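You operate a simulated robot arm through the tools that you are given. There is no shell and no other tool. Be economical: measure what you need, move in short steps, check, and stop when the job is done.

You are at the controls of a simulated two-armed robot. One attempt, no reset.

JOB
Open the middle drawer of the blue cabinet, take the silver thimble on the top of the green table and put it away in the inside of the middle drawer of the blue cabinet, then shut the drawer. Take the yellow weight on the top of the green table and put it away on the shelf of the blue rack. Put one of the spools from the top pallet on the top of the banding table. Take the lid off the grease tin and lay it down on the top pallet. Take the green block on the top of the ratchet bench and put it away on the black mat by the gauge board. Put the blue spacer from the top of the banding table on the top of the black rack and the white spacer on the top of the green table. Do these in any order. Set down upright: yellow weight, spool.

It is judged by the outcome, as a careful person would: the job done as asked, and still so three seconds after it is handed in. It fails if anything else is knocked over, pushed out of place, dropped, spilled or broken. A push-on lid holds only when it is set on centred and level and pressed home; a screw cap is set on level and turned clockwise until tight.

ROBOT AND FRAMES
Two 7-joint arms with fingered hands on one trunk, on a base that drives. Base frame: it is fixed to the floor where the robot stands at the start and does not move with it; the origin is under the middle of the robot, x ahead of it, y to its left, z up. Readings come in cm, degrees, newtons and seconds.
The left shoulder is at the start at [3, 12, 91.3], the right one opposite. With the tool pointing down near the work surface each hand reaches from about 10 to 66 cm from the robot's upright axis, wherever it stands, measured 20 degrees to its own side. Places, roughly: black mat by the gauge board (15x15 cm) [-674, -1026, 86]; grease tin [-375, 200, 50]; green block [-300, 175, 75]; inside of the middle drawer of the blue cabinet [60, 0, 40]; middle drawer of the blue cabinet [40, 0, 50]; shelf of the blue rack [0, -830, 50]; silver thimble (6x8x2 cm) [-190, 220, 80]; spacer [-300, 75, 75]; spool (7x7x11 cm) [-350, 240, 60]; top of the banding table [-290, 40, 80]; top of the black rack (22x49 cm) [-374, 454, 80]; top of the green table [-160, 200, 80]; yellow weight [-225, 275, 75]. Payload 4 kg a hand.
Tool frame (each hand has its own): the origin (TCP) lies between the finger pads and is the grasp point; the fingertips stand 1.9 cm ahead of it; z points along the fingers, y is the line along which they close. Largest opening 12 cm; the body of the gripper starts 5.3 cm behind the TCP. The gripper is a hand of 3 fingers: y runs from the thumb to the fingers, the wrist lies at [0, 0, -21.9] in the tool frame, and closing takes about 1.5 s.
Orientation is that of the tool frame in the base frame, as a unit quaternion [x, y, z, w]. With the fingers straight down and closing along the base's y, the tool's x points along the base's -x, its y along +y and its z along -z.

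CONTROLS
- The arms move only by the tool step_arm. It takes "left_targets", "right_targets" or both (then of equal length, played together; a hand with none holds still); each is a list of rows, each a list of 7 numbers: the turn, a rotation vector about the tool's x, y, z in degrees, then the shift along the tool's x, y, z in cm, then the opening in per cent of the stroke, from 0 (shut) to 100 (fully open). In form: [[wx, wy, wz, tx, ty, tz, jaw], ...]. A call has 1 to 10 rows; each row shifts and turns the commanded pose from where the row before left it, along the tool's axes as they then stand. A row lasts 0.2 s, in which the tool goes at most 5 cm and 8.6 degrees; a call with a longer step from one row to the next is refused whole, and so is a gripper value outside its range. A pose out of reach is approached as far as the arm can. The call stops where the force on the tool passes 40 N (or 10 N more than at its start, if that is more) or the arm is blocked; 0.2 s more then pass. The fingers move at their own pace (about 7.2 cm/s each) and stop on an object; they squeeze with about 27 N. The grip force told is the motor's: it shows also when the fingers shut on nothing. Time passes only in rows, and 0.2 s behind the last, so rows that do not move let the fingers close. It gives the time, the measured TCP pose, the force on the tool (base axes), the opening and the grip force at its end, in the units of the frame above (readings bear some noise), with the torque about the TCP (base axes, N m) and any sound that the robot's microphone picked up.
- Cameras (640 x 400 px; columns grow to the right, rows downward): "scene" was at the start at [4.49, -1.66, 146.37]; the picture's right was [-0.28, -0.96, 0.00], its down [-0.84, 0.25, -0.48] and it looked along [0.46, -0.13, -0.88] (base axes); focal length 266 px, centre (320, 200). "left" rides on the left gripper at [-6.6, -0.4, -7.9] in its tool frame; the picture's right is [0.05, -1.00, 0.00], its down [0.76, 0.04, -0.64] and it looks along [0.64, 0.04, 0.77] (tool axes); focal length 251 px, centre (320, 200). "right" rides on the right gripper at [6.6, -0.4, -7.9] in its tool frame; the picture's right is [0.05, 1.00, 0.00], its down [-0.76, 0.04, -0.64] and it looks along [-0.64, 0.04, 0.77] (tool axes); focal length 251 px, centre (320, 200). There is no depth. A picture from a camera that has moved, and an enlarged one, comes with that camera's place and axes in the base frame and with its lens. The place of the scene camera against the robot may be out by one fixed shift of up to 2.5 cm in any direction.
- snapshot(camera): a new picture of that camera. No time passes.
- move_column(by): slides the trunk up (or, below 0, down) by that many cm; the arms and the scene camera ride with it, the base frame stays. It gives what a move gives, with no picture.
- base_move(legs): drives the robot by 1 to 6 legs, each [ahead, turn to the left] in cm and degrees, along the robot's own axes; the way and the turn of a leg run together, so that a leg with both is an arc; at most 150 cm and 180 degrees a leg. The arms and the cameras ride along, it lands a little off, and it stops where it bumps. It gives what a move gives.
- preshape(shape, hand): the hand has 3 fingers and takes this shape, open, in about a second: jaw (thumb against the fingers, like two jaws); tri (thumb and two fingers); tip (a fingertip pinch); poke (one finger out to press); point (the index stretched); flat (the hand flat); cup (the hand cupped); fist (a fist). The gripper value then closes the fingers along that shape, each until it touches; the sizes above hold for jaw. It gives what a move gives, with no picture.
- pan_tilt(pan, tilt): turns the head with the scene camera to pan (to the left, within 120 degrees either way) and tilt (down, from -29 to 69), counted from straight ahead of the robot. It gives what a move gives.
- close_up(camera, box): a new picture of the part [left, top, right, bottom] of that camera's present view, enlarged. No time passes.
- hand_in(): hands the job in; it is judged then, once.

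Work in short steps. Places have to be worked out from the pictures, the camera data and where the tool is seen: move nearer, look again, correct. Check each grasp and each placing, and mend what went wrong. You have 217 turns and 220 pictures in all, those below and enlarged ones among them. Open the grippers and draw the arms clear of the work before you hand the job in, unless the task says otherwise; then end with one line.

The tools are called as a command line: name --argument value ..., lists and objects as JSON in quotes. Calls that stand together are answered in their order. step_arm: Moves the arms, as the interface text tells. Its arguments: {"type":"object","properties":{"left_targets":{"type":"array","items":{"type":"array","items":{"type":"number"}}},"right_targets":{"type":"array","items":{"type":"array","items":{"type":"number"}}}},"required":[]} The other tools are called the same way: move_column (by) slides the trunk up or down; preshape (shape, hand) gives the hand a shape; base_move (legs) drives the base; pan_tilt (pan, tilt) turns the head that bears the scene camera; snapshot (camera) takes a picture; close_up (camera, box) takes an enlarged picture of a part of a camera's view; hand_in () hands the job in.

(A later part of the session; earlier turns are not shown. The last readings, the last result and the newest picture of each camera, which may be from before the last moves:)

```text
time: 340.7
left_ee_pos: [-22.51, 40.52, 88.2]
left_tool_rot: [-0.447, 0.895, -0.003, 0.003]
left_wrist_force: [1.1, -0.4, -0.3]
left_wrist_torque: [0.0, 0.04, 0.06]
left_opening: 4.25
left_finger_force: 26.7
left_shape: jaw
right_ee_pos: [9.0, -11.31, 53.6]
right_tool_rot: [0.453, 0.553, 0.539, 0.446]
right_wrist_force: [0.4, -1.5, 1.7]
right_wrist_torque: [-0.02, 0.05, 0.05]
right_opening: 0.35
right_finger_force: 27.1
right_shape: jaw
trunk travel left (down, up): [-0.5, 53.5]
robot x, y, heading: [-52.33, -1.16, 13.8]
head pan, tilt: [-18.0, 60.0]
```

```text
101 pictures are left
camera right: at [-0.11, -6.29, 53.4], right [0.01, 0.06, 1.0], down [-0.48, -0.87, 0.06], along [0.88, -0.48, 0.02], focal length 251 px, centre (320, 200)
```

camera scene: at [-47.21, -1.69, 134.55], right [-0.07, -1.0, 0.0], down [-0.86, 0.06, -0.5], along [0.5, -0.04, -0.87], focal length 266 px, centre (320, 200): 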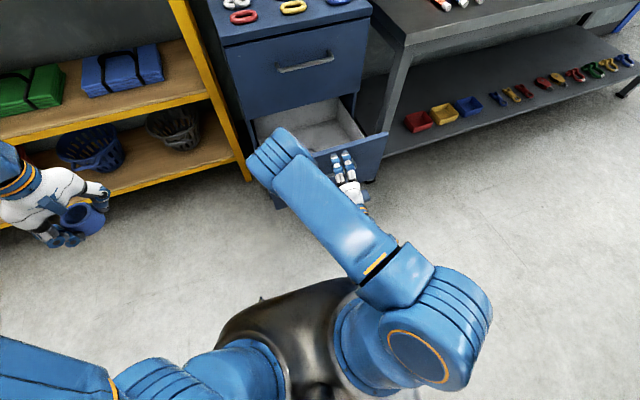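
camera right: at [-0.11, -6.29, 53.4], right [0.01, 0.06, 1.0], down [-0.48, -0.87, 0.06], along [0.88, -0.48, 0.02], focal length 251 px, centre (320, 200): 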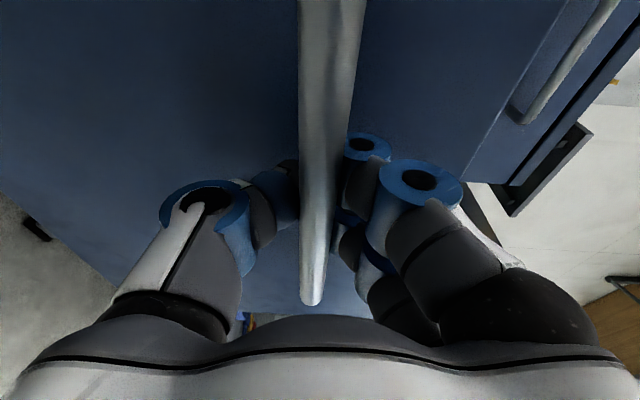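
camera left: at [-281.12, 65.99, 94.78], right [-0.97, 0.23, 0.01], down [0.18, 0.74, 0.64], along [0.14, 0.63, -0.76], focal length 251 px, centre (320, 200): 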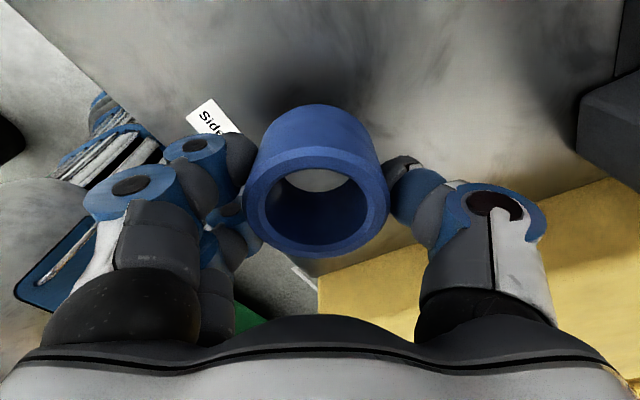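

Bar enclosed. Drive forward 23 cm pushing the drawer.

base_move --legs '[[23, 0]]'

snapshot --camera "scene"

```text
time: 342.4
left_ee_pos: [-0.17, 46.08, 88.15]
left_tool_rot: [-0.446, 0.895, -0.003, 0.002]
left_wrist_force: [-0.6, 0.5, -0.1]
left_wrist_torque: [0.02, 0.0, 0.03]
left_opening: 4.23
left_finger_force: 26.9
left_shape: jaw
right_ee_pos: [31.23, -5.62, 53.49]
right_tool_rot: [0.454, 0.554, 0.538, 0.444]
right_wrist_force: [0.5, -0.5, -0.2]
right_wrist_torque: [0.01, -0.01, 0.02]
right_opening: 0.37
right_finger_force: 26.9
right_shape: jaw
trunk travel left (down, up): [-0.5, 53.5]
robot x, y, heading: [-29.92, 4.29, 14.0]
head pan, tilt: [-18.0, 60.0]
```

```text
100 pictures are left
camera scene: at [-24.87, 3.83, 134.55], right [-0.07, -1.0, 0.0], down [-0.86, 0.06, -0.5], along [0.5, -0.04, -0.87], focal length 266 px, centre (320, 200)
```

scene: 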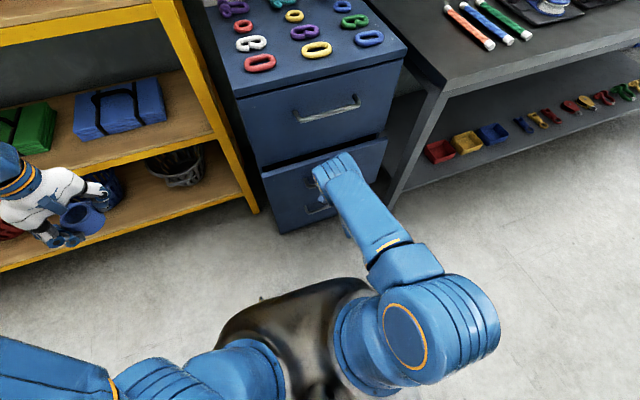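

Nearly shut. Finish by pushing with the arm until resistance.

step_arm --right_targets '[[0, 0, 0, 0, 0, 1, 0], [0, 0, 0, 0, 0, 1, 0], [0, 0, 0, 0, 0, 0.8, 0], [0, 0, 0, 0, 0, 0.8, 0], [0, 0, 0, 0, 0, 0.8, 0], [0, 0, 0, 0, 0, 0.8, 0]]'

close_up --camera "scene" --box '[220, 80, 420, 250]'

snapshot --camera "right"

```text
time: 343.9
left_ee_pos: [-0.55, 46.25, 88.2]
left_tool_rot: [-0.448, 0.894, -0.003, 0.003]
left_wrist_force: [-0.3, -0.1, 0.0]
left_wrist_torque: [0.02, -0.02, -0.02]
left_opening: 4.23
left_finger_force: 26.7
left_shape: jaw
right_ee_pos: [35.62, -4.93, 52.92]
right_tool_rot: [0.456, 0.556, 0.535, 0.443]
right_wrist_force: [-18.1, -4.8, 4.7]
right_wrist_torque: [0.0, 0.09, 0.21]
right_opening: 0.38
right_finger_force: 27.1
right_shape: jaw
trunk travel left (down, up): [-0.5, 53.5]
robot x, y, heading: [-29.87, 4.99, 13.9]
head pan, tilt: [-18.0, 60.0]
stopped in row 6 (right hand): the force on the tool passed its limit at 42 N (the readings are from after the stop); the commanded pose is now the measured one
```

```text
2.35 times, centred on (320, 165) of scene
camera zoom: at [-25.09, 3.81, 134.56], right [-0.07, -1.0, 0.0], down [-0.86, 0.06, -0.5], along [0.5, -0.04, -0.87], focal length 626 px, centre (320, 282)
```

zoom: 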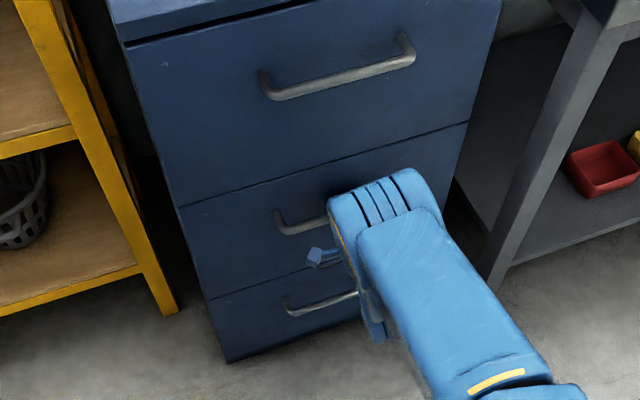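

```text
98 pictures are left
camera right: at [26.64, 0.06, 52.8], right [0.03, 0.06, 1.0], down [-0.48, -0.87, 0.07], along [0.87, -0.48, 0.01], focal length 251 px, centre (320, 200)
```

right: 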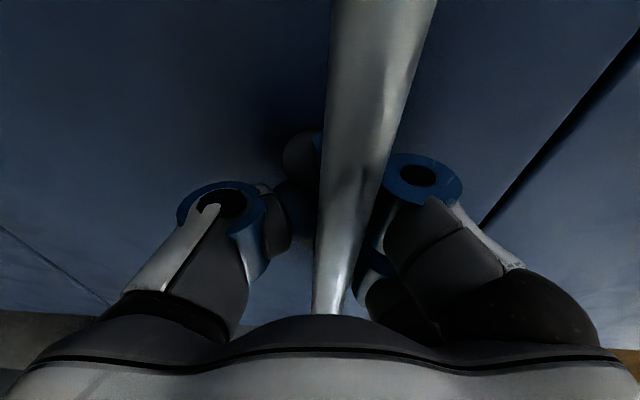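

The drawer is shut flush. Open the fingers and back straight off.

step_arm --right_targets '[[0, 0, 0, 0, 0, -0.5, 100], [0, 0, 0, 0, 0, 0, 100], [0, 0, 0, 0, 0, 0, 100], [0, 0, 0, 0, 0, 0, 100], [0, 0, 0, 0, 0, 0, 100], [0, 0, 0, 0, 0, 0, 100], [0, 0, 0, 0, 0, 0, 100]]'

base_move --legs '[[-35, 0]]'

snapshot --camera "scene"

```text
time: 344.4
left_ee_pos: [-0.29, 46.03, 88.36]
left_tool_rot: [-0.447, 0.895, -0.004, 0.003]
left_wrist_force: [-0.1, 0.4, -0.5]
left_wrist_torque: [0.01, 0.02, 0.01]
left_opening: 4.26
left_finger_force: 26.7
left_shape: jaw
right_ee_pos: [34.28, -5.46, 51.59]
right_tool_rot: [0.466, 0.564, 0.524, 0.437]
right_wrist_force: [-35.2, -9.2, -8.0]
right_wrist_torque: [-0.01, -0.67, 0.75]
right_opening: 9.51
right_finger_force: 0.0
right_shape: jaw
trunk travel left (down, up): [-0.5, 53.5]
robot x, y, heading: [-29.98, 4.59, 13.8]
head pan, tilt: [-18.0, 60.0]
stopped in row 2 (right hand): the force on the tool passed its limit at 53 N (the readings are from after the stop); the commanded pose is now the measured one
```

```text
time: 346.6
left_ee_pos: [-34.41, 37.77, 88.12]
left_tool_rot: [-0.447, 0.894, -0.004, 0.003]
left_wrist_force: [-0.5, -0.2, -1.2]
left_wrist_torque: [0.07, 0.03, -0.02]
left_opening: 4.25
left_finger_force: 26.7
left_shape: jaw
right_ee_pos: [0.73, -13.49, 52.23]
right_tool_rot: [0.461, 0.561, 0.529, 0.439]
right_wrist_force: [0.9, -0.2, -0.7]
right_wrist_torque: [0.03, 0.0, -0.03]
right_opening: 12.01
right_finger_force: 0.0
right_shape: jaw
trunk travel left (down, up): [-0.5, 53.5]
robot x, y, heading: [-63.87, -4.11, 13.7]
head pan, tilt: [-18.0, 60.0]
```

```text
97 pictures are left
camera scene: at [-59.04, -4.63, 134.55], right [-0.07, -1.0, 0.0], down [-0.86, 0.06, -0.5], along [0.5, -0.03, -0.87], focal length 266 px, centre (320, 200)
```

scene: 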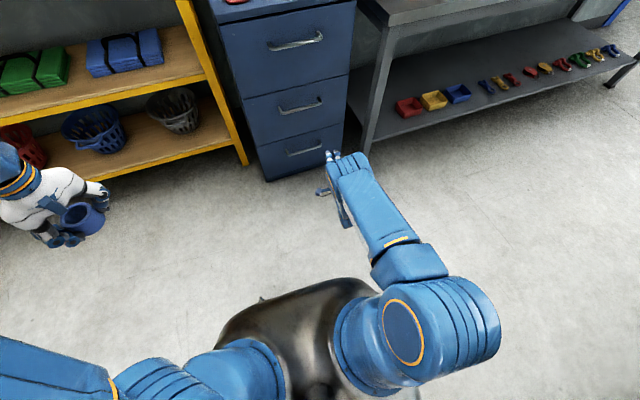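

Drawer stays shut. Restore the right hand to pointing down and raise the trunk.

step_arm --right_targets '[[0, 0, -8.6, 0, 0, -1.2, 100], [0, 0, -8.6, 0, 0, -1.2, 100], [0, 0, -8.6, 0, 0, -1.2, 100], [0, 0, -8.6, 0, 0, -1.2, 100], [0, 0, -8.6, 0, 0, -1.2, 100], [0, 0, -8.6, 0, 0, -1.2, 100], [0, 0, -8.6, 0, 0, -1.2, 100], [0, 0, -8.6, 0, 0, -1.2, 100], [0, 0, -8.6, 0, 0, -1.2, 100], [0, 0, -8.6, 0, 0, -1.2, 100]]'

step_arm --right_targets '[[0, 8.6, 0, 0, 0, -2.4, 100], [0, 8.6, 0, 0, 0, -2.4, 100], [0, 8.6, 0, 0, 0, -2.4, 100], [0, 8.6, 0, 0, 0, -2.4, 100], [0, 8.6, 0, 0, 0, -2.4, 100], [0, 8.6, 0, 0, 0, -2.4, 100], [0, 8.6, 0, 0, 0, -2.4, 100], [0, 8.6, 0, 0, 0, -2.4, 100], [0, 8.6, 0, 0, 0, -2.4, 100], [0, 8.6, 0, 0, 0, -2.4, 100]]'

move_column --by 12

```text
time: 348.8
left_ee_pos: [-34.42, 37.9, 88.31]
left_tool_rot: [-0.448, 0.894, -0.003, 0.002]
left_wrist_force: [0.3, -0.5, -0.2]
left_wrist_torque: [0.01, -0.02, 0.03]
left_opening: 4.25
left_finger_force: 27.0
left_shape: jaw
right_ee_pos: [-10.98, -15.88, 52.87]
right_tool_rot: [-0.047, 0.724, 0.088, 0.682]
right_wrist_force: [-0.1, -0.4, 0.0]
right_wrist_torque: [-0.01, 0.02, 0.01]
right_opening: 12.01
right_finger_force: 0.1
right_shape: jaw
trunk travel left (down, up): [-0.5, 53.5]
robot x, y, heading: [-63.76, -3.81, 14.1]
head pan, tilt: [-18.0, 60.0]
```

```text
time: 351.0
left_ee_pos: [-34.37, 37.68, 88.29]
left_tool_rot: [-0.448, 0.894, -0.002, 0.002]
left_wrist_force: [0.1, 0.2, 0.1]
left_wrist_torque: [-0.02, -0.01, -0.02]
left_opening: 4.26
left_finger_force: 26.8
left_shape: jaw
right_ee_pos: [-27.76, -19.18, 65.39]
right_tool_rot: [-0.093, 0.995, 0.046, 0.008]
right_wrist_force: [0.1, -0.2, 0.3]
right_wrist_torque: [-0.03, -0.02, 0.01]
right_opening: 11.99
right_finger_force: 0.1
right_shape: jaw
right hand out of reach, approached as far as the arm can: row 10
trunk travel left (down, up): [-0.5, 53.5]
robot x, y, heading: [-64.01, -4.08, 13.8]
head pan, tilt: [-18.0, 60.0]
```

```text
time: 352.5
left_ee_pos: [-34.44, 37.67, 100.09]
left_tool_rot: [-0.447, 0.894, -0.003, 0.002]
left_wrist_force: [-0.7, 0.4, -0.4]
left_wrist_torque: [0.05, 0.0, 0.0]
left_opening: 4.26
left_finger_force: 27.4
left_shape: jaw
right_ee_pos: [-27.79, -18.97, 77.33]
right_tool_rot: [-0.093, 0.995, 0.048, 0.007]
right_wrist_force: [0.3, -0.2, 0.4]
right_wrist_torque: [-0.02, 0.02, -0.02]
right_opening: 11.98
right_finger_force: 0.0
right_shape: jaw
trunk travel left (down, up): [-12.5, 41.5]
robot x, y, heading: [-63.96, -3.76, 13.9]
head pan, tilt: [-18.0, 60.0]
```

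Level and raise the right hand, then reverse back toward the corridor mouth.

step_arm --right_targets '[[5.5, 0, 0, 0, 0, -4, 100], [0, 0, 0, 0, -1.5, -4.5, 100], [0, 0, 0, 0, -1.5, -4.5, 100], [0, 0, 0, 0, -1.5, -4.5, 100], [0, 0, 0, 0, -1.5, -4.5, 100]]'

base_move --legs '[[0, -28], [-100, 0], [-48, 0], [0, 32]]'

base_move --legs '[[0, 32]]'

base_move --legs '[[0, 32]]'

base_move --legs '[[0, 20]]'

```text
time: 353.7
left_ee_pos: [-34.52, 37.67, 100.31]
left_tool_rot: [-0.447, 0.894, -0.003, 0.003]
left_wrist_force: [0.2, -0.2, -0.9]
left_wrist_torque: [0.02, -0.01, -0.01]
left_opening: 4.24
left_finger_force: 27.1
left_shape: jaw
right_ee_pos: [-27.25, -25.21, 99.48]
right_tool_rot: [-0.094, 0.995, 0.001, 0.012]
right_wrist_force: [-0.2, -0.8, -0.3]
right_wrist_torque: [-0.02, 0.01, 0.0]
right_opening: 12.03
right_finger_force: 0.0
right_shape: jaw
trunk travel left (down, up): [-12.5, 41.5]
robot x, y, heading: [-63.77, -3.88, 14.3]
head pan, tilt: [-18.0, 60.0]
```

```text
time: 364.3
left_ee_pos: [-180.67, 75.53, 100.2]
left_tool_rot: [-0.48, 0.877, -0.004, 0.002]
left_wrist_force: [-0.8, -0.4, -0.2]
left_wrist_torque: [0.03, -0.01, -0.04]
left_opening: 4.23
left_finger_force: 26.9
left_shape: jaw
right_ee_pos: [-169.03, 13.26, 99.35]
right_tool_rot: [-0.127, 0.992, 0.0, 0.012]
right_wrist_force: [-0.4, -0.4, 0.8]
right_wrist_torque: [0.01, -0.02, 0.02]
right_opening: 11.99
right_finger_force: 0.1
right_shape: jaw
trunk travel left (down, up): [-12.5, 41.5]
robot x, y, heading: [-206.41, 29.0, 17.5]
head pan, tilt: [-18.0, 60.0]
```

```text
time: 366.2
left_ee_pos: [-209.23, 81.85, 100.25]
left_tool_rot: [-0.702, 0.712, -0.001, 0.004]
left_wrist_force: [1.1, -0.7, -0.6]
left_wrist_torque: [0.04, -0.01, -0.01]
left_opening: 4.21
left_finger_force: 26.6
left_shape: jaw
right_ee_pos: [-166.39, 35.12, 99.36]
right_tool_rot: [-0.395, 0.918, 0.004, 0.012]
right_wrist_force: [1.3, -0.3, 0.6]
right_wrist_torque: [0.01, 0.0, 0.02]
right_opening: 12.01
right_finger_force: 0.0
right_shape: jaw
trunk travel left (down, up): [-12.5, 41.5]
robot x, y, heading: [-204.01, 26.69, 50.1]
head pan, tilt: [-18.0, 60.0]
```

```text
time: 368.2
left_ee_pos: [-237.52, 70.98, 100.29]
left_tool_rot: [0.871, -0.491, 0.001, -0.004]
left_wrist_force: [0.0, 0.4, -0.2]
left_wrist_torque: [0.04, 0.03, -0.02]
left_opening: 4.21
left_finger_force: 26.4
left_shape: jaw
right_ee_pos: [-176.35, 54.15, 99.36]
right_tool_rot: [-0.634, 0.773, 0.008, 0.01]
right_wrist_force: [-0.2, 0.3, -0.2]
right_wrist_torque: [0.01, 0.01, 0.01]
right_opening: 12.02
right_finger_force: 0.2
right_shape: jaw
trunk travel left (down, up): [-12.5, 41.5]
robot x, y, heading: [-200.76, 27.32, 82.4]
head pan, tilt: [-18.0, 60.0]
```

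```text
time: 369.7
left_ee_pos: [-250.56, 56.11, 100.21]
left_tool_rot: [0.943, -0.332, 0.0, -0.004]
left_wrist_force: [0.2, 0.0, -0.1]
left_wrist_torque: [0.02, 0.01, -0.02]
left_opening: 4.22
left_finger_force: 26.7
left_shape: jaw
right_ee_pos: [-187.5, 61.07, 99.34]
right_tool_rot: [0.759, -0.651, -0.008, -0.008]
right_wrist_force: [0.4, -0.7, 0.0]
right_wrist_torque: [0.0, 0.02, -0.03]
right_opening: 11.98
right_finger_force: 0.1
right_shape: jaw
trunk travel left (down, up): [-12.5, 41.5]
robot x, y, heading: [-199.32, 27.44, 102.6]
head pan, tilt: [-18.0, 60.0]
```

Bring the left hand in, then drive north through the corridor.

step_arm --left_targets '[[0, 0, 0, 3.1, -3.9, 0, 0], [0, 0, 0, 3.1, -3.9, 0, 0], [0, 0, 0, 3.1, -3.9, 0, 0], [0, 0, 0, 3.1, -3.9, 0, 0]]'

base_move --legs '[[0, 2], [110, 0], [90, 0], [0, 14], [125, 0]]'

pan_tilt --pan 0 --tilt 30

snapshot --camera "scene"

```text
time: 370.7
left_ee_pos: [-231.04, 60.38, 100.17]
left_tool_rot: [0.943, -0.332, 0.001, -0.004]
left_wrist_force: [-0.1, -0.5, -1.7]
left_wrist_torque: [-0.03, -0.02, -0.01]
left_opening: 4.2
left_finger_force: 26.9
left_shape: jaw
right_ee_pos: [-187.32, 61.06, 99.36]
right_tool_rot: [0.759, -0.651, -0.009, -0.008]
right_wrist_force: [0.5, 0.9, -0.2]
right_wrist_torque: [-0.04, 0.01, 0.05]
right_opening: 12.01
right_finger_force: 0.0
right_shape: jaw
trunk travel left (down, up): [-12.5, 41.5]
robot x, y, heading: [-199.6, 27.17, 102.5]
head pan, tilt: [-18.0, 60.0]
```

```text
time: 387.8
left_ee_pos: [-350.87, 351.6, 100.26]
left_tool_rot: [0.981, -0.192, -0.001, -0.003]
left_wrist_force: [-0.3, 0.1, -0.5]
left_wrist_torque: [0.0, -0.02, -0.01]
left_opening: 4.2
left_finger_force: 26.8
left_shape: jaw
right_ee_pos: [-309.26, 364.82, 99.4]
right_tool_rot: [0.845, -0.535, -0.01, -0.008]
right_wrist_force: [-0.1, 0.1, 0.0]
right_wrist_torque: [0.0, 0.0, 0.0]
right_opening: 12.0
right_finger_force: 0.1
right_shape: jaw
trunk travel left (down, up): [-12.5, 41.5]
robot x, y, heading: [-310.57, 329.24, 119.3]
head pan, tilt: [-18.0, 60.0]
```

```text
time: 388.7
left_ee_pos: [-350.81, 351.59, 100.21]
left_tool_rot: [0.981, -0.192, -0.001, -0.003]
left_wrist_force: [0.0, 0.5, -1.4]
left_wrist_torque: [0.0, 0.03, 0.0]
left_opening: 4.21
left_finger_force: 27.5
left_shape: jaw
right_ee_pos: [-309.09, 364.76, 99.5]
right_tool_rot: [0.845, -0.535, -0.009, -0.006]
right_wrist_force: [0.4, -1.3, -0.7]
right_wrist_torque: [0.01, 0.03, 0.0]
right_opening: 12.01
right_finger_force: 0.0
right_shape: jaw
trunk travel left (down, up): [-12.5, 41.5]
robot x, y, heading: [-310.3, 329.56, 119.4]
head pan, tilt: [0.0, 30.0]
```

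```text
96 pictures are left
camera scene: at [-313.75, 335.66, 150.75], right [0.87, 0.49, 0.0], down [0.24, -0.44, -0.87], along [-0.42, 0.76, -0.5], focal length 266 px, centre (320, 200)
```

scene: 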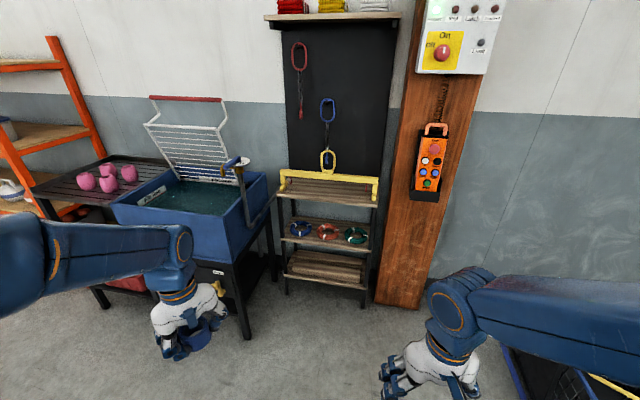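

The black rack (top with yellow rail) is at (-372, 453), its front facing me. Tuck the left hand in and drive up to it.

step_arm --left_targets '[[0, 0, 0, 2.9, -3.67, 0, 0], [0, 0, 0, 2.9, -3.67, 0, 0], [0, 0, 0, 2.9, -3.67, 0, 0]]'

base_move --legs '[[0, 3], [72, 0], [0, -14]]'

pan_tilt --pan 0 --tilt 42

snapshot --camera "scene"

```text
time: 389.5
left_ee_pos: [-338.41, 358.46, 100.42]
left_tool_rot: [0.981, -0.192, 0.0, -0.004]
left_wrist_force: [0.6, -0.3, 0.5]
left_wrist_torque: [-0.01, -0.01, 0.0]
left_opening: 4.2
left_finger_force: 26.8
left_shape: jaw
right_ee_pos: [-309.09, 364.93, 99.32]
right_tool_rot: [0.845, -0.535, -0.01, -0.007]
right_wrist_force: [0.4, -0.6, 0.0]
right_wrist_torque: [-0.02, -0.02, 0.0]
right_opening: 12.01
right_finger_force: 0.0
right_shape: jaw
trunk travel left (down, up): [-12.5, 41.5]
robot x, y, heading: [-310.37, 329.42, 119.4]
head pan, tilt: [0.0, 30.0]
```

```text
time: 394.7
left_ee_pos: [-371.23, 424.88, 100.47]
left_tool_rot: [0.958, -0.287, 0.001, -0.003]
left_wrist_force: [-0.1, -0.1, -0.5]
left_wrist_torque: [0.01, 0.03, -0.02]
left_opening: 4.17
left_finger_force: 26.6
left_shape: jaw
right_ee_pos: [-341.01, 425.31, 99.43]
right_tool_rot: [0.789, -0.614, -0.01, -0.009]
right_wrist_force: [0.7, 0.4, -0.5]
right_wrist_torque: [0.01, 0.05, -0.01]
right_opening: 12.03
right_finger_force: 0.1
right_shape: jaw
trunk travel left (down, up): [-12.5, 41.5]
robot x, y, heading: [-350.37, 390.29, 108.2]
head pan, tilt: [0.0, 30.0]
```

```text
time: 395.5
left_ee_pos: [-371.26, 424.71, 100.41]
left_tool_rot: [0.958, -0.286, 0.001, -0.004]
left_wrist_force: [-0.8, 0.6, -1.4]
left_wrist_torque: [-0.01, 0.02, -0.01]
left_opening: 4.19
left_finger_force: 27.5
left_shape: jaw
right_ee_pos: [-341.2, 425.26, 99.29]
right_tool_rot: [0.789, -0.614, -0.008, -0.008]
right_wrist_force: [0.0, -0.3, -0.1]
right_wrist_torque: [-0.02, 0.01, -0.01]
right_opening: 12.01
right_finger_force: 0.0
right_shape: jaw
trunk travel left (down, up): [-12.5, 41.5]
robot x, y, heading: [-350.28, 390.65, 108.3]
head pan, tilt: [0.0, 42.0]
```

```text
95 pictures are left
camera scene: at [-352.21, 396.64, 148.93], right [0.95, 0.31, 0.0], down [0.21, -0.63, -0.74], along [-0.23, 0.71, -0.67], focal length 266 px, centre (320, 200)
```

scene: 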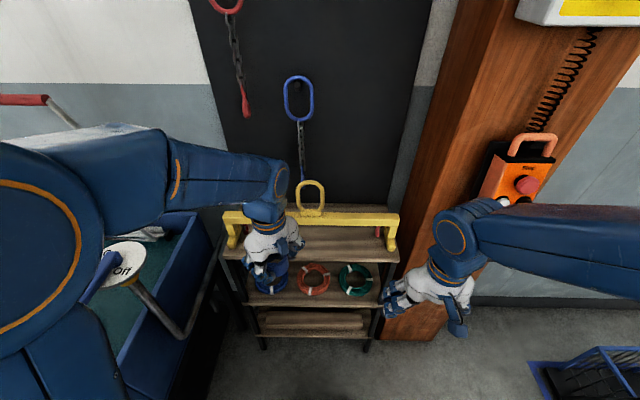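

There's a lifting beam along the rear of the rack top; a free strip lies in front of it. I'll place the blue spacer about (-374, 449). Move 8 cm closer and bring the hand over.

base_move --legs '[[8, 0]]'

step_arm --left_targets '[[0, 0, 0, -2.3, -3.45, 0, 0], [0, 0, 0, -2.3, -3.45, 0, 0], [0, 0, 0, -2.3, -3.45, 0, 0], [0, 0, 0, -2.3, -3.45, 0, 0]]'

snapshot --camera "scene"

snapshot --camera "left"

```text
time: 396.5
left_ee_pos: [-373.86, 432.56, 100.3]
left_tool_rot: [0.958, -0.287, 0.0, -0.004]
left_wrist_force: [0.2, 0.0, -0.7]
left_wrist_torque: [-0.02, -0.02, -0.01]
left_opening: 4.18
left_finger_force: 27.1
left_shape: jaw
right_ee_pos: [-343.64, 433.15, 99.25]
right_tool_rot: [0.789, -0.614, -0.008, -0.008]
right_wrist_force: [0.3, -0.5, -0.1]
right_wrist_torque: [-0.01, -0.03, 0.02]
right_opening: 12.02
right_finger_force: 0.0
right_shape: jaw
trunk travel left (down, up): [-12.5, 41.5]
robot x, y, heading: [-352.97, 397.86, 108.3]
head pan, tilt: [0.0, 42.0]
```

```text
time: 397.5
left_ee_pos: [-373.96, 449.19, 100.51]
left_tool_rot: [0.958, -0.287, 0.001, -0.003]
left_wrist_force: [-0.2, -1.1, 0.1]
left_wrist_torque: [0.03, -0.01, -0.05]
left_opening: 4.19
left_finger_force: 26.7
left_shape: jaw
right_ee_pos: [-343.65, 433.23, 99.41]
right_tool_rot: [0.789, -0.614, -0.009, -0.008]
right_wrist_force: [-0.4, -0.3, 0.6]
right_wrist_torque: [0.0, 0.0, 0.03]
right_opening: 11.97
right_finger_force: 0.0
right_shape: jaw
trunk travel left (down, up): [-12.5, 41.5]
robot x, y, heading: [-352.67, 397.92, 108.1]
head pan, tilt: [0.0, 42.0]
```

```text
94 pictures are left
camera scene: at [-354.73, 404.47, 148.92], right [0.95, 0.31, 0.0], down [0.21, -0.64, -0.74], along [-0.23, 0.7, -0.67], focal length 266 px, centre (320, 200)
```

scene: 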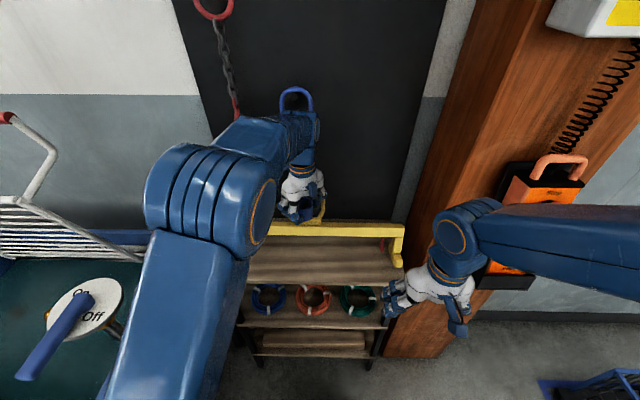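

```text
93 pictures are left
camera left: at [-379.22, 453.04, 108.48], right [0.59, 0.81, 0.01], down [0.61, -0.46, 0.64], along [0.52, -0.38, -0.77], focal length 251 px, centre (320, 200)
```

left: 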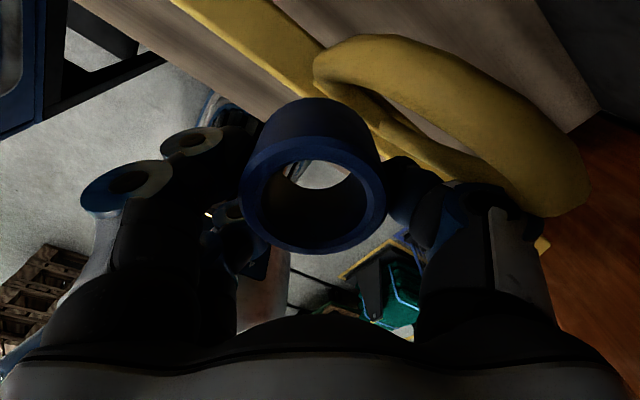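

The beam stands closer than I thought — the free strip in front is narrow. Pull the hand back and take a close look.

step_arm --left_targets '[[0, 0, 0, 2.6, 2.1, -1, 0], [0, 0, 0, 2.6, 2.1, -1, 0], [0, 0, 0, 2.6, 2, 0, 0], [0, 0, 0, 2.6, 2, 0, 0], [0, 0, 0, 2.6, 2, 0, 0]]'

close_up --camera "scene" --box '[220, 170, 420, 330]'

snapshot --camera "right"

```text
time: 398.7
left_ee_pos: [-368.57, 433.38, 102.48]
left_tool_rot: [0.958, -0.286, 0.0, -0.005]
left_wrist_force: [0.2, 0.0, 0.2]
left_wrist_torque: [0.02, 0.0, 0.0]
left_opening: 4.17
left_finger_force: 26.8
left_shape: jaw
right_ee_pos: [-343.64, 432.91, 99.31]
right_tool_rot: [0.79, -0.614, -0.009, -0.008]
right_wrist_force: [0.3, 0.6, 0.6]
right_wrist_torque: [-0.03, 0.0, 0.03]
right_opening: 12.01
right_finger_force: 0.0
right_shape: jaw
trunk travel left (down, up): [-12.5, 41.5]
robot x, y, heading: [-352.92, 398.32, 108.3]
head pan, tilt: [0.0, 42.0]
```

```text
2.50 times, centred on (320, 250) of scene
camera zoom: at [-354.72, 404.25, 148.93], right [0.95, 0.31, 0.0], down [0.21, -0.63, -0.74], along [-0.23, 0.71, -0.67], focal length 665 px, centre (320, 75)
```

zoom: 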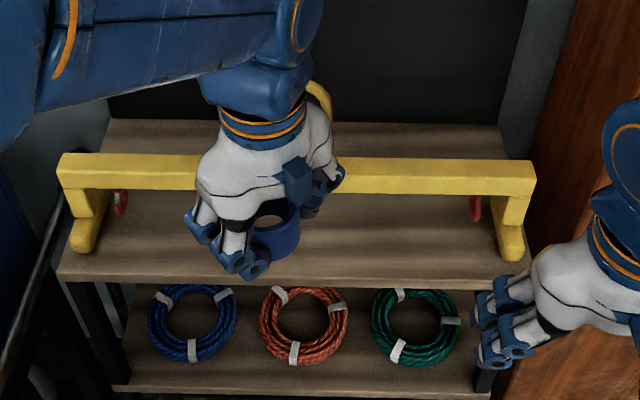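

```text
91 pictures are left
camera right: at [-341.66, 426.41, 107.08], right [-0.95, -0.3, 0.0], down [-0.23, 0.71, 0.66], along [-0.19, 0.63, -0.75], focal length 251 px, centre (320, 200)
```

right: 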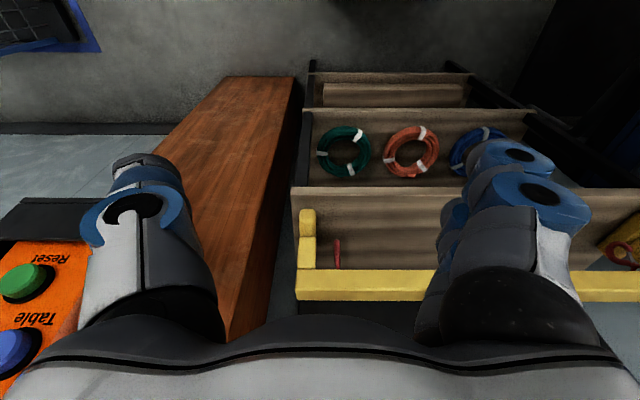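

The beam stands on legs mid-depth with a free strip of ~11 cm in front. I'll turn the hand so it closes sideways and tilt 15° to keep clear of the bar, staying at the current retracted place.

step_arm --left_targets '[[0, 0, 7.74, 0, 0, 0, 0], [0, 0, 7.74, 0, 0, 0, 0], [0, 0, 7.74, 0, 0, 0, 0], [0, 0, 7.74, 0, 0, 0, 0], [0, 0, 7.74, 0, 0, 0, 0], [0, -7.5, 0, 0, 0, 0, 0], [0, -7.5, 0, 0, 0, 0, 0]]'

snapshot --camera "left"

close_up --camera "scene" --box '[220, 170, 420, 330]'

```text
time: 400.3
left_ee_pos: [-368.64, 433.41, 102.37]
left_tool_rot: [0.801, -0.583, -0.107, -0.082]
left_wrist_force: [-0.6, 0.2, -0.4]
left_wrist_torque: [0.01, -0.03, -0.03]
left_opening: 4.18
left_finger_force: 26.8
left_shape: jaw
right_ee_pos: [-343.8, 432.97, 99.31]
right_tool_rot: [0.789, -0.614, -0.01, -0.008]
right_wrist_force: [0.4, 0.2, 0.4]
right_wrist_torque: [-0.02, 0.0, 0.02]
right_opening: 12.01
right_finger_force: 0.1
right_shape: jaw
trunk travel left (down, up): [-12.5, 41.5]
robot x, y, heading: [-352.45, 398.11, 108.4]
head pan, tilt: [0.0, 42.0]
```

```text
90 pictures are left
camera left: at [-369.61, 437.58, 111.88], right [0.97, 0.26, -0.01], down [0.24, -0.88, 0.42], along [0.1, -0.4, -0.91], focal length 251 px, centre (320, 200)
```

left: 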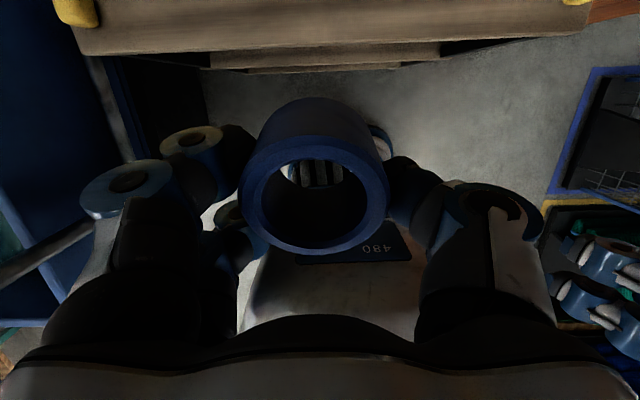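

```text
2.50 times, centred on (320, 250) of scene
camera zoom: at [-354.73, 404.32, 148.93], right [0.95, 0.31, 0.0], down [0.21, -0.64, -0.74], along [-0.23, 0.71, -0.67], focal length 665 px, centre (320, 75)
```

zoom: 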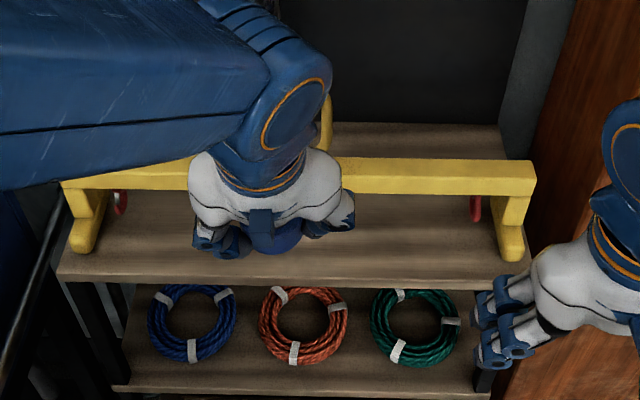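

From the hand camera the rack top is z≈83.5 with its front edge near (-371, 442.6); the strip ahead of the bar is ~7 cm. Tilt 10° more, shift left 8 away from the lifting eye, and move in above the strip.

step_arm --left_targets '[[0, -5, 0, 0, 1, 0, 0], [0, -5, 0, 0, 1, 0, 0], [0, 0, 0, -1.7, 1.2, 2.54, 0], [0, 0, 0, -1.7, 1.2, 2.54, 0], [0, 0, 0, -1.7, 1.2, 2.54, 0], [0, 0, 0, -1.7, 1.2, 2.54, 0], [0, 0, 0, -1.7, 1.2, 2.54, 0]]'

snapshot --camera "left"

close_up --camera "scene" --box '[220, 170, 420, 330]'

```text
time: 401.9
left_ee_pos: [-380.37, 443.53, 94.43]
left_tool_rot: [0.789, -0.573, -0.177, -0.131]
left_wrist_force: [-0.3, -0.1, -0.2]
left_wrist_torque: [0.01, -0.01, 0.03]
left_opening: 4.16
left_finger_force: 27.0
left_shape: jaw
right_ee_pos: [-343.64, 433.06, 99.25]
right_tool_rot: [0.789, -0.614, -0.009, -0.007]
right_wrist_force: [0.5, 0.3, 0.0]
right_wrist_torque: [-0.02, 0.0, -0.01]
right_opening: 12.01
right_finger_force: 0.0
right_shape: jaw
trunk travel left (down, up): [-12.5, 41.5]
robot x, y, heading: [-353.04, 398.17, 108.2]
head pan, tilt: [0.0, 42.0]
```

```text
88 pictures are left
camera left: at [-380.84, 446.12, 104.44], right [0.96, 0.26, -0.02], down [0.26, -0.93, 0.25], along [0.05, -0.25, -0.97], focal length 251 px, centre (320, 200)
```

left: 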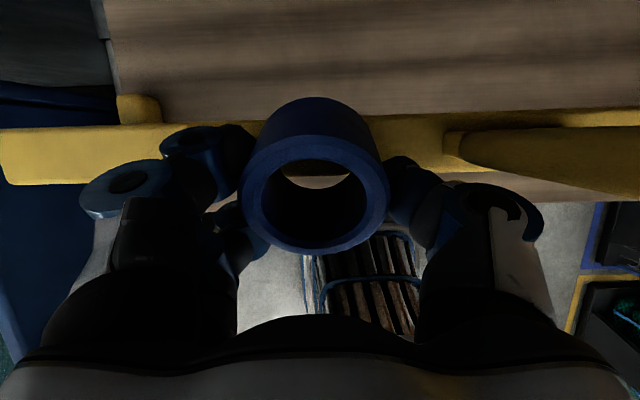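

```text
2.50 times, centred on (320, 250) of scene
camera zoom: at [-354.78, 404.45, 148.92], right [0.95, 0.31, 0.0], down [0.21, -0.64, -0.74], along [-0.23, 0.7, -0.67], focal length 665 px, centre (320, 75)
```

zoom: 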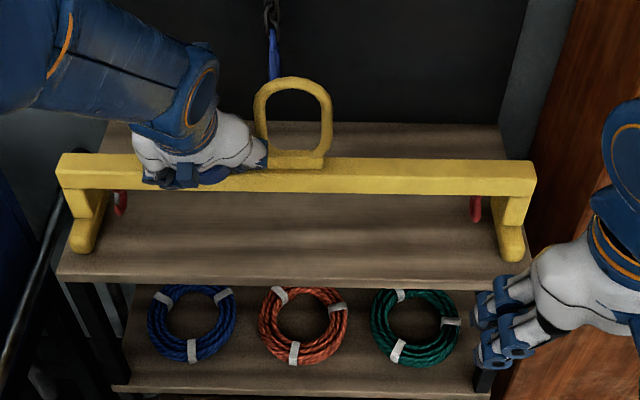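

The bar (z≈93–96) sits only ~5.6 cm behind the front edge, but behind it there are ~17 cm free up to the board. I'll go over the bar with a vertical hand instead: back up and up first.

step_arm --left_targets '[[0, 0, 0, 0, 0, -4.5, 0], [0, 0, 0, 0, 0, -4.5, 0], [0, 0, 0, 0, 0, -4.5, 0], [0, 8.3, 0, 0, 0, 0, 0], [0, 8.3, 0, 0, 0, 0, 0], [0, 8.4, 0, 0, 0, 0, 0], [0, 0, 0, 0, 1, -4, 0]]'

base_move --legs '[[5, 0]]'

snapshot --camera "left"

```text
time: 403.5
left_ee_pos: [-379.45, 437.33, 110.74]
left_tool_rot: [0.81, -0.587, -0.001, -0.004]
left_wrist_force: [-1.1, -1.2, -1.3]
left_wrist_torque: [0.02, 0.01, -0.04]
left_opening: 4.15
left_finger_force: 26.7
left_shape: jaw
right_ee_pos: [-343.55, 432.91, 99.42]
right_tool_rot: [0.789, -0.614, -0.009, -0.008]
right_wrist_force: [0.2, 0.1, -0.4]
right_wrist_torque: [0.02, 0.0, 0.01]
right_opening: 11.99
right_finger_force: 0.1
right_shape: jaw
trunk travel left (down, up): [-12.5, 41.5]
robot x, y, heading: [-352.58, 398.13, 108.1]
head pan, tilt: [0.0, 42.0]
```

```text
time: 404.4
left_ee_pos: [-381.07, 442.52, 110.59]
left_tool_rot: [0.809, -0.587, 0.0, -0.004]
left_wrist_force: [-0.6, 0.1, -0.6]
left_wrist_torque: [-0.04, -0.04, 0.0]
left_opening: 4.13
left_finger_force: 27.1
left_shape: jaw
right_ee_pos: [-345.33, 437.93, 99.27]
right_tool_rot: [0.789, -0.615, -0.008, -0.007]
right_wrist_force: [0.0, 0.0, -0.2]
right_wrist_torque: [-0.02, -0.01, 0.0]
right_opening: 12.01
right_finger_force: 0.1
right_shape: jaw
trunk travel left (down, up): [-12.5, 41.5]
robot x, y, heading: [-354.68, 402.93, 108.3]
head pan, tilt: [0.0, 42.0]
```

```text
86 pictures are left
camera left: at [-382.77, 448.92, 118.56], right [0.97, 0.26, 0.0], down [0.2, -0.74, 0.64], along [0.17, -0.62, -0.77], focal length 251 px, centre (320, 200)
```

left: 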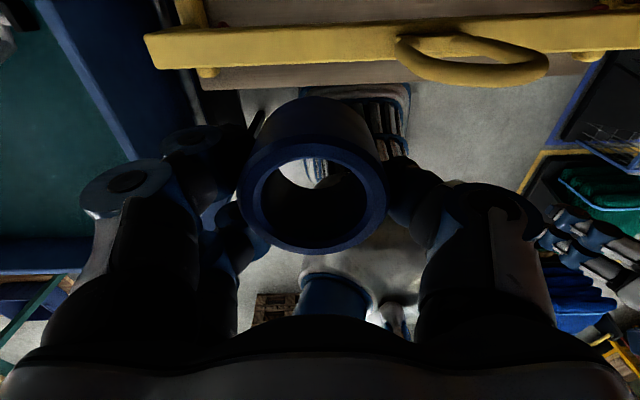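

Move over and behind the bar at low height.

step_arm --left_targets '[[0, 0, 0, -2, 0, 4, 0], [0, 0, 0, -3, 0, 3.5, 0], [0, 0, 0, -3.4, 0, 1, 0], [0, 0, 0, -3.3, 0, 0, 0]]'

snapshot --camera "left"

snapshot --camera "scene"

```text
time: 405.4
left_ee_pos: [-384.54, 453.3, 102.3]
left_tool_rot: [0.809, -0.588, -0.001, -0.004]
left_wrist_force: [4.2, -12.9, 0.4]
left_wrist_torque: [1.26, 0.48, -0.04]
left_opening: 4.12
left_finger_force: 26.9
left_shape: jaw
right_ee_pos: [-345.17, 437.52, 99.45]
right_tool_rot: [0.789, -0.614, -0.009, -0.008]
right_wrist_force: [0.5, 0.4, -0.1]
right_wrist_torque: [0.03, 0.01, 0.0]
right_opening: 11.98
right_finger_force: 0.0
right_shape: jaw
trunk travel left (down, up): [-12.5, 41.5]
robot x, y, heading: [-354.67, 403.1, 108.2]
head pan, tilt: [0.0, 42.0]
```

```text
85 pictures are left
camera left: at [-386.18, 459.68, 110.39], right [0.97, 0.26, 0.0], down [0.2, -0.74, 0.64], along [0.17, -0.62, -0.77], focal length 251 px, centre (320, 200)
```

left: 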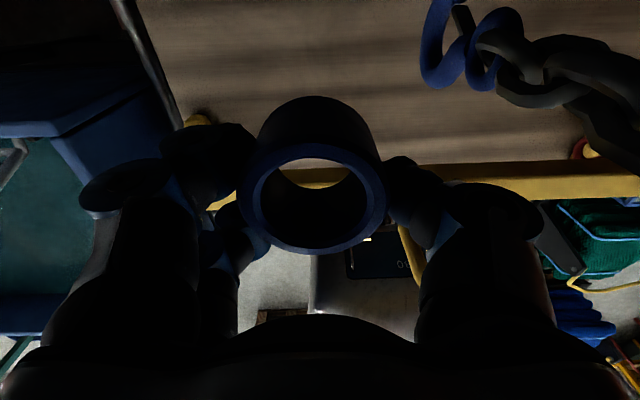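

```text
84 pictures are left
camera scene: at [-356.23, 408.86, 148.94], right [0.95, 0.31, 0.0], down [0.21, -0.63, -0.74], along [-0.23, 0.71, -0.67], focal length 266 px, centre (320, 200)
```

scene: 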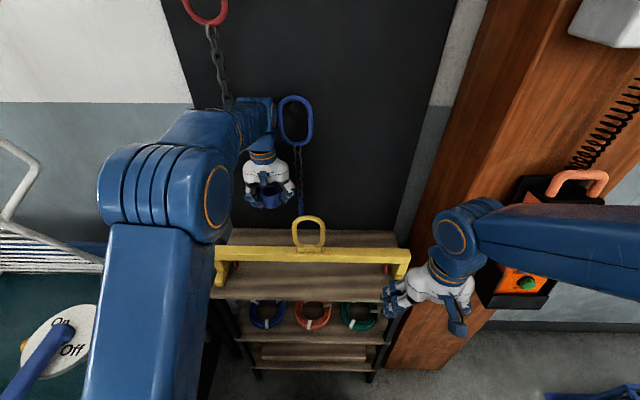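

The hand just touches the back board; a hanging chain is near on the right. Back off 1.5 cm, shift left 4 cm, and descend to z≈90.

step_arm --left_targets '[[0, 0, 0, 1.8, 2, 0, 0], [0, 0, 0, 0, 2, 0, 0], [0, 0, 0, 0, 0, 3, 0], [0, 0, 0, 0, 0, 3, 0], [0, 0, 0, 0, 0, 3, 0], [0, 0, 0, 0, 0, 3, 0]]'

snapshot --camera "left"

close_up --camera "scene" --box '[180, 120, 380, 280]'

```text
time: 406.9
left_ee_pos: [-387.69, 450.71, 90.2]
left_tool_rot: [0.809, -0.588, 0.0, -0.003]
left_wrist_force: [0.9, -0.4, -0.2]
left_wrist_torque: [-0.05, 0.04, 0.0]
left_opening: 4.13
left_finger_force: 26.7
left_shape: jaw
right_ee_pos: [-345.28, 437.83, 99.39]
right_tool_rot: [0.789, -0.614, -0.009, -0.008]
right_wrist_force: [-0.2, 0.1, -1.1]
right_wrist_torque: [0.0, -0.03, 0.01]
right_opening: 12.03
right_finger_force: 0.0
right_shape: jaw
trunk travel left (down, up): [-12.5, 41.5]
robot x, y, heading: [-354.43, 403.23, 108.4]
head pan, tilt: [0.0, 42.0]
```

```text
83 pictures are left
camera left: at [-389.44, 457.03, 98.17], right [0.97, 0.26, 0.0], down [0.2, -0.74, 0.64], along [0.17, -0.62, -0.77], focal length 251 px, centre (320, 200)
```

left: 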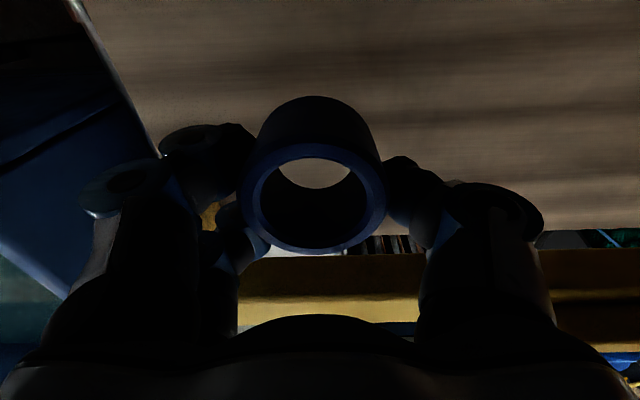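

```text
2.50 times, centred on (280, 200) of scene
camera zoom: at [-356.34, 409.2, 148.92], right [0.95, 0.31, 0.0], down [0.21, -0.64, -0.74], along [-0.23, 0.7, -0.67], focal length 665 px, centre (420, 200)
```

zoom: 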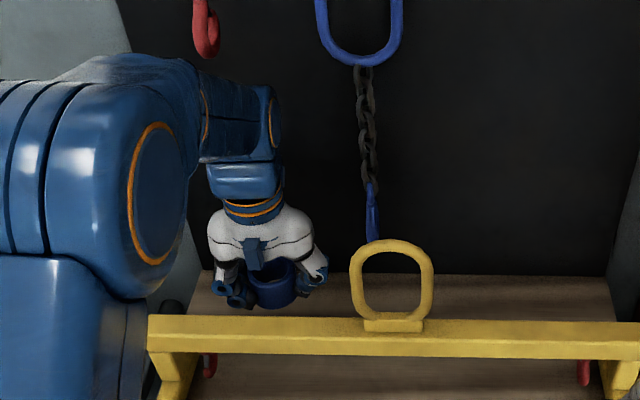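

Well placed behind the bar. Lower slowly to contact.

step_arm --left_targets '[[0, 0, 0, -0.3, 0, 1.5, 0], [0, 0, 0, 0, 0, 1.5, 0], [0, 0, 0, 0, 0, 1, 0], [0, 0, 0, 0, 0, 0.7, 0], [0, 0, 0, 0, 0, 0.6, 0], [0, 0, 0, 0, 0, 0.6, 0], [0, 0, 0, 0, 0, 0.6, 0], [0, 0, 0, 0, 0, 0.6, 0], [0, 0, 0, 0, 0, 0.6, 0], [0, 0, 0, 0, 0, 0.6, 0]]'

snapshot --camera "left"

```text
time: 409.1
left_ee_pos: [-387.86, 451.1, 82.44]
left_tool_rot: [0.809, -0.588, -0.005, -0.007]
left_wrist_force: [1.5, -2.6, 29.3]
left_wrist_torque: [0.08, 0.13, 0.01]
left_opening: 4.32
left_finger_force: 27.6
left_shape: jaw
right_ee_pos: [-345.05, 437.7, 99.46]
right_tool_rot: [0.789, -0.614, -0.01, -0.009]
right_wrist_force: [-0.6, 0.5, -1.0]
right_wrist_torque: [0.0, 0.01, 0.01]
right_opening: 12.01
right_finger_force: 0.1
right_shape: jaw
trunk travel left (down, up): [-12.5, 41.5]
robot x, y, heading: [-354.71, 402.68, 108.3]
head pan, tilt: [0.0, 42.0]
```

```text
81 pictures are left
camera left: at [-389.5, 457.33, 90.43], right [0.97, 0.26, 0.0], down [0.2, -0.75, 0.63], along [0.17, -0.61, -0.78], focal length 251 px, centre (320, 200)
```

left: 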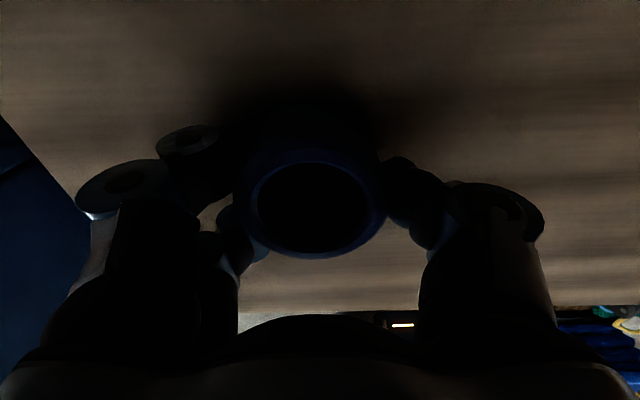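

Contact (29 N, table z≈79.6). Release and rise straight up.

step_arm --left_targets '[[0, 0, 0, 0, 0, -0.3, 45], [0, 0, 0, 0, 0, 0, 58], [0, 0, 0, 0, 0, 0, 58], [0, 0, 0, 0, 0, -2, 58], [0, 0, 0, 0, 0, -4, 58], [0, 0, 0, 0.3, 0, -4, 58], [0, 0, 0, 0, 0, -4, 58], [0, 0, 0, 0, 0, -4, 58], [0, 0, 0, 2, 0, -4, 58], [0, 0, 0, 4, 0, -2, 58]]'

snapshot --camera "left"

close_up --camera "scene" --box '[180, 150, 420, 310]'

```text
time: 411.2
left_ee_pos: [-385.99, 444.58, 106.29]
left_tool_rot: [0.809, -0.588, -0.002, -0.004]
left_wrist_force: [-0.5, -0.8, -0.8]
left_wrist_torque: [0.03, 0.01, -0.01]
left_opening: 6.94
left_finger_force: 0.1
left_shape: jaw
right_ee_pos: [-345.09, 437.69, 99.32]
right_tool_rot: [0.789, -0.615, -0.008, -0.009]
right_wrist_force: [-0.6, -0.5, 0.7]
right_wrist_torque: [0.0, -0.01, -0.01]
right_opening: 11.99
right_finger_force: 0.1
right_shape: jaw
trunk travel left (down, up): [-12.5, 41.5]
robot x, y, heading: [-354.56, 402.96, 108.4]
head pan, tilt: [0.0, 42.0]
```

```text
80 pictures are left
camera left: at [-387.66, 451.01, 114.27], right [0.97, 0.26, 0.0], down [0.2, -0.74, 0.64], along [0.17, -0.62, -0.77], focal length 251 px, centre (320, 200)
```

left: 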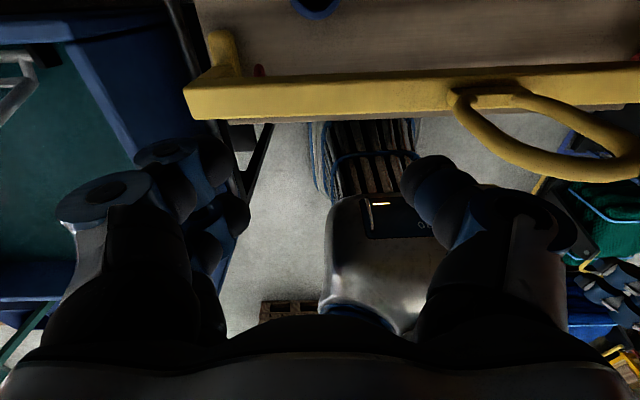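

```text
2.50 times, centred on (300, 230) of scene
camera zoom: at [-356.29, 408.98, 148.94], right [0.95, 0.31, 0.0], down [0.21, -0.63, -0.74], along [-0.23, 0.71, -0.67], focal length 665 px, centre (370, 125)
```

zoom: 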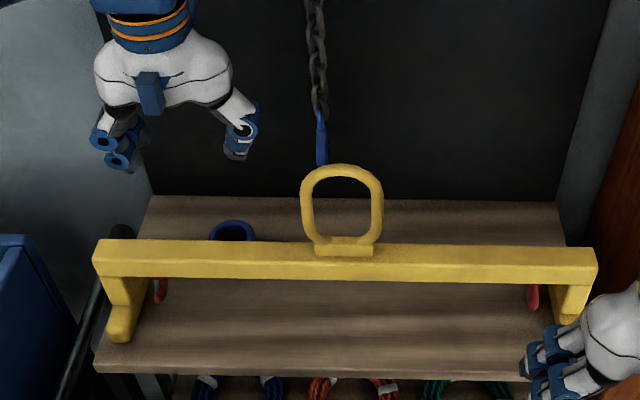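

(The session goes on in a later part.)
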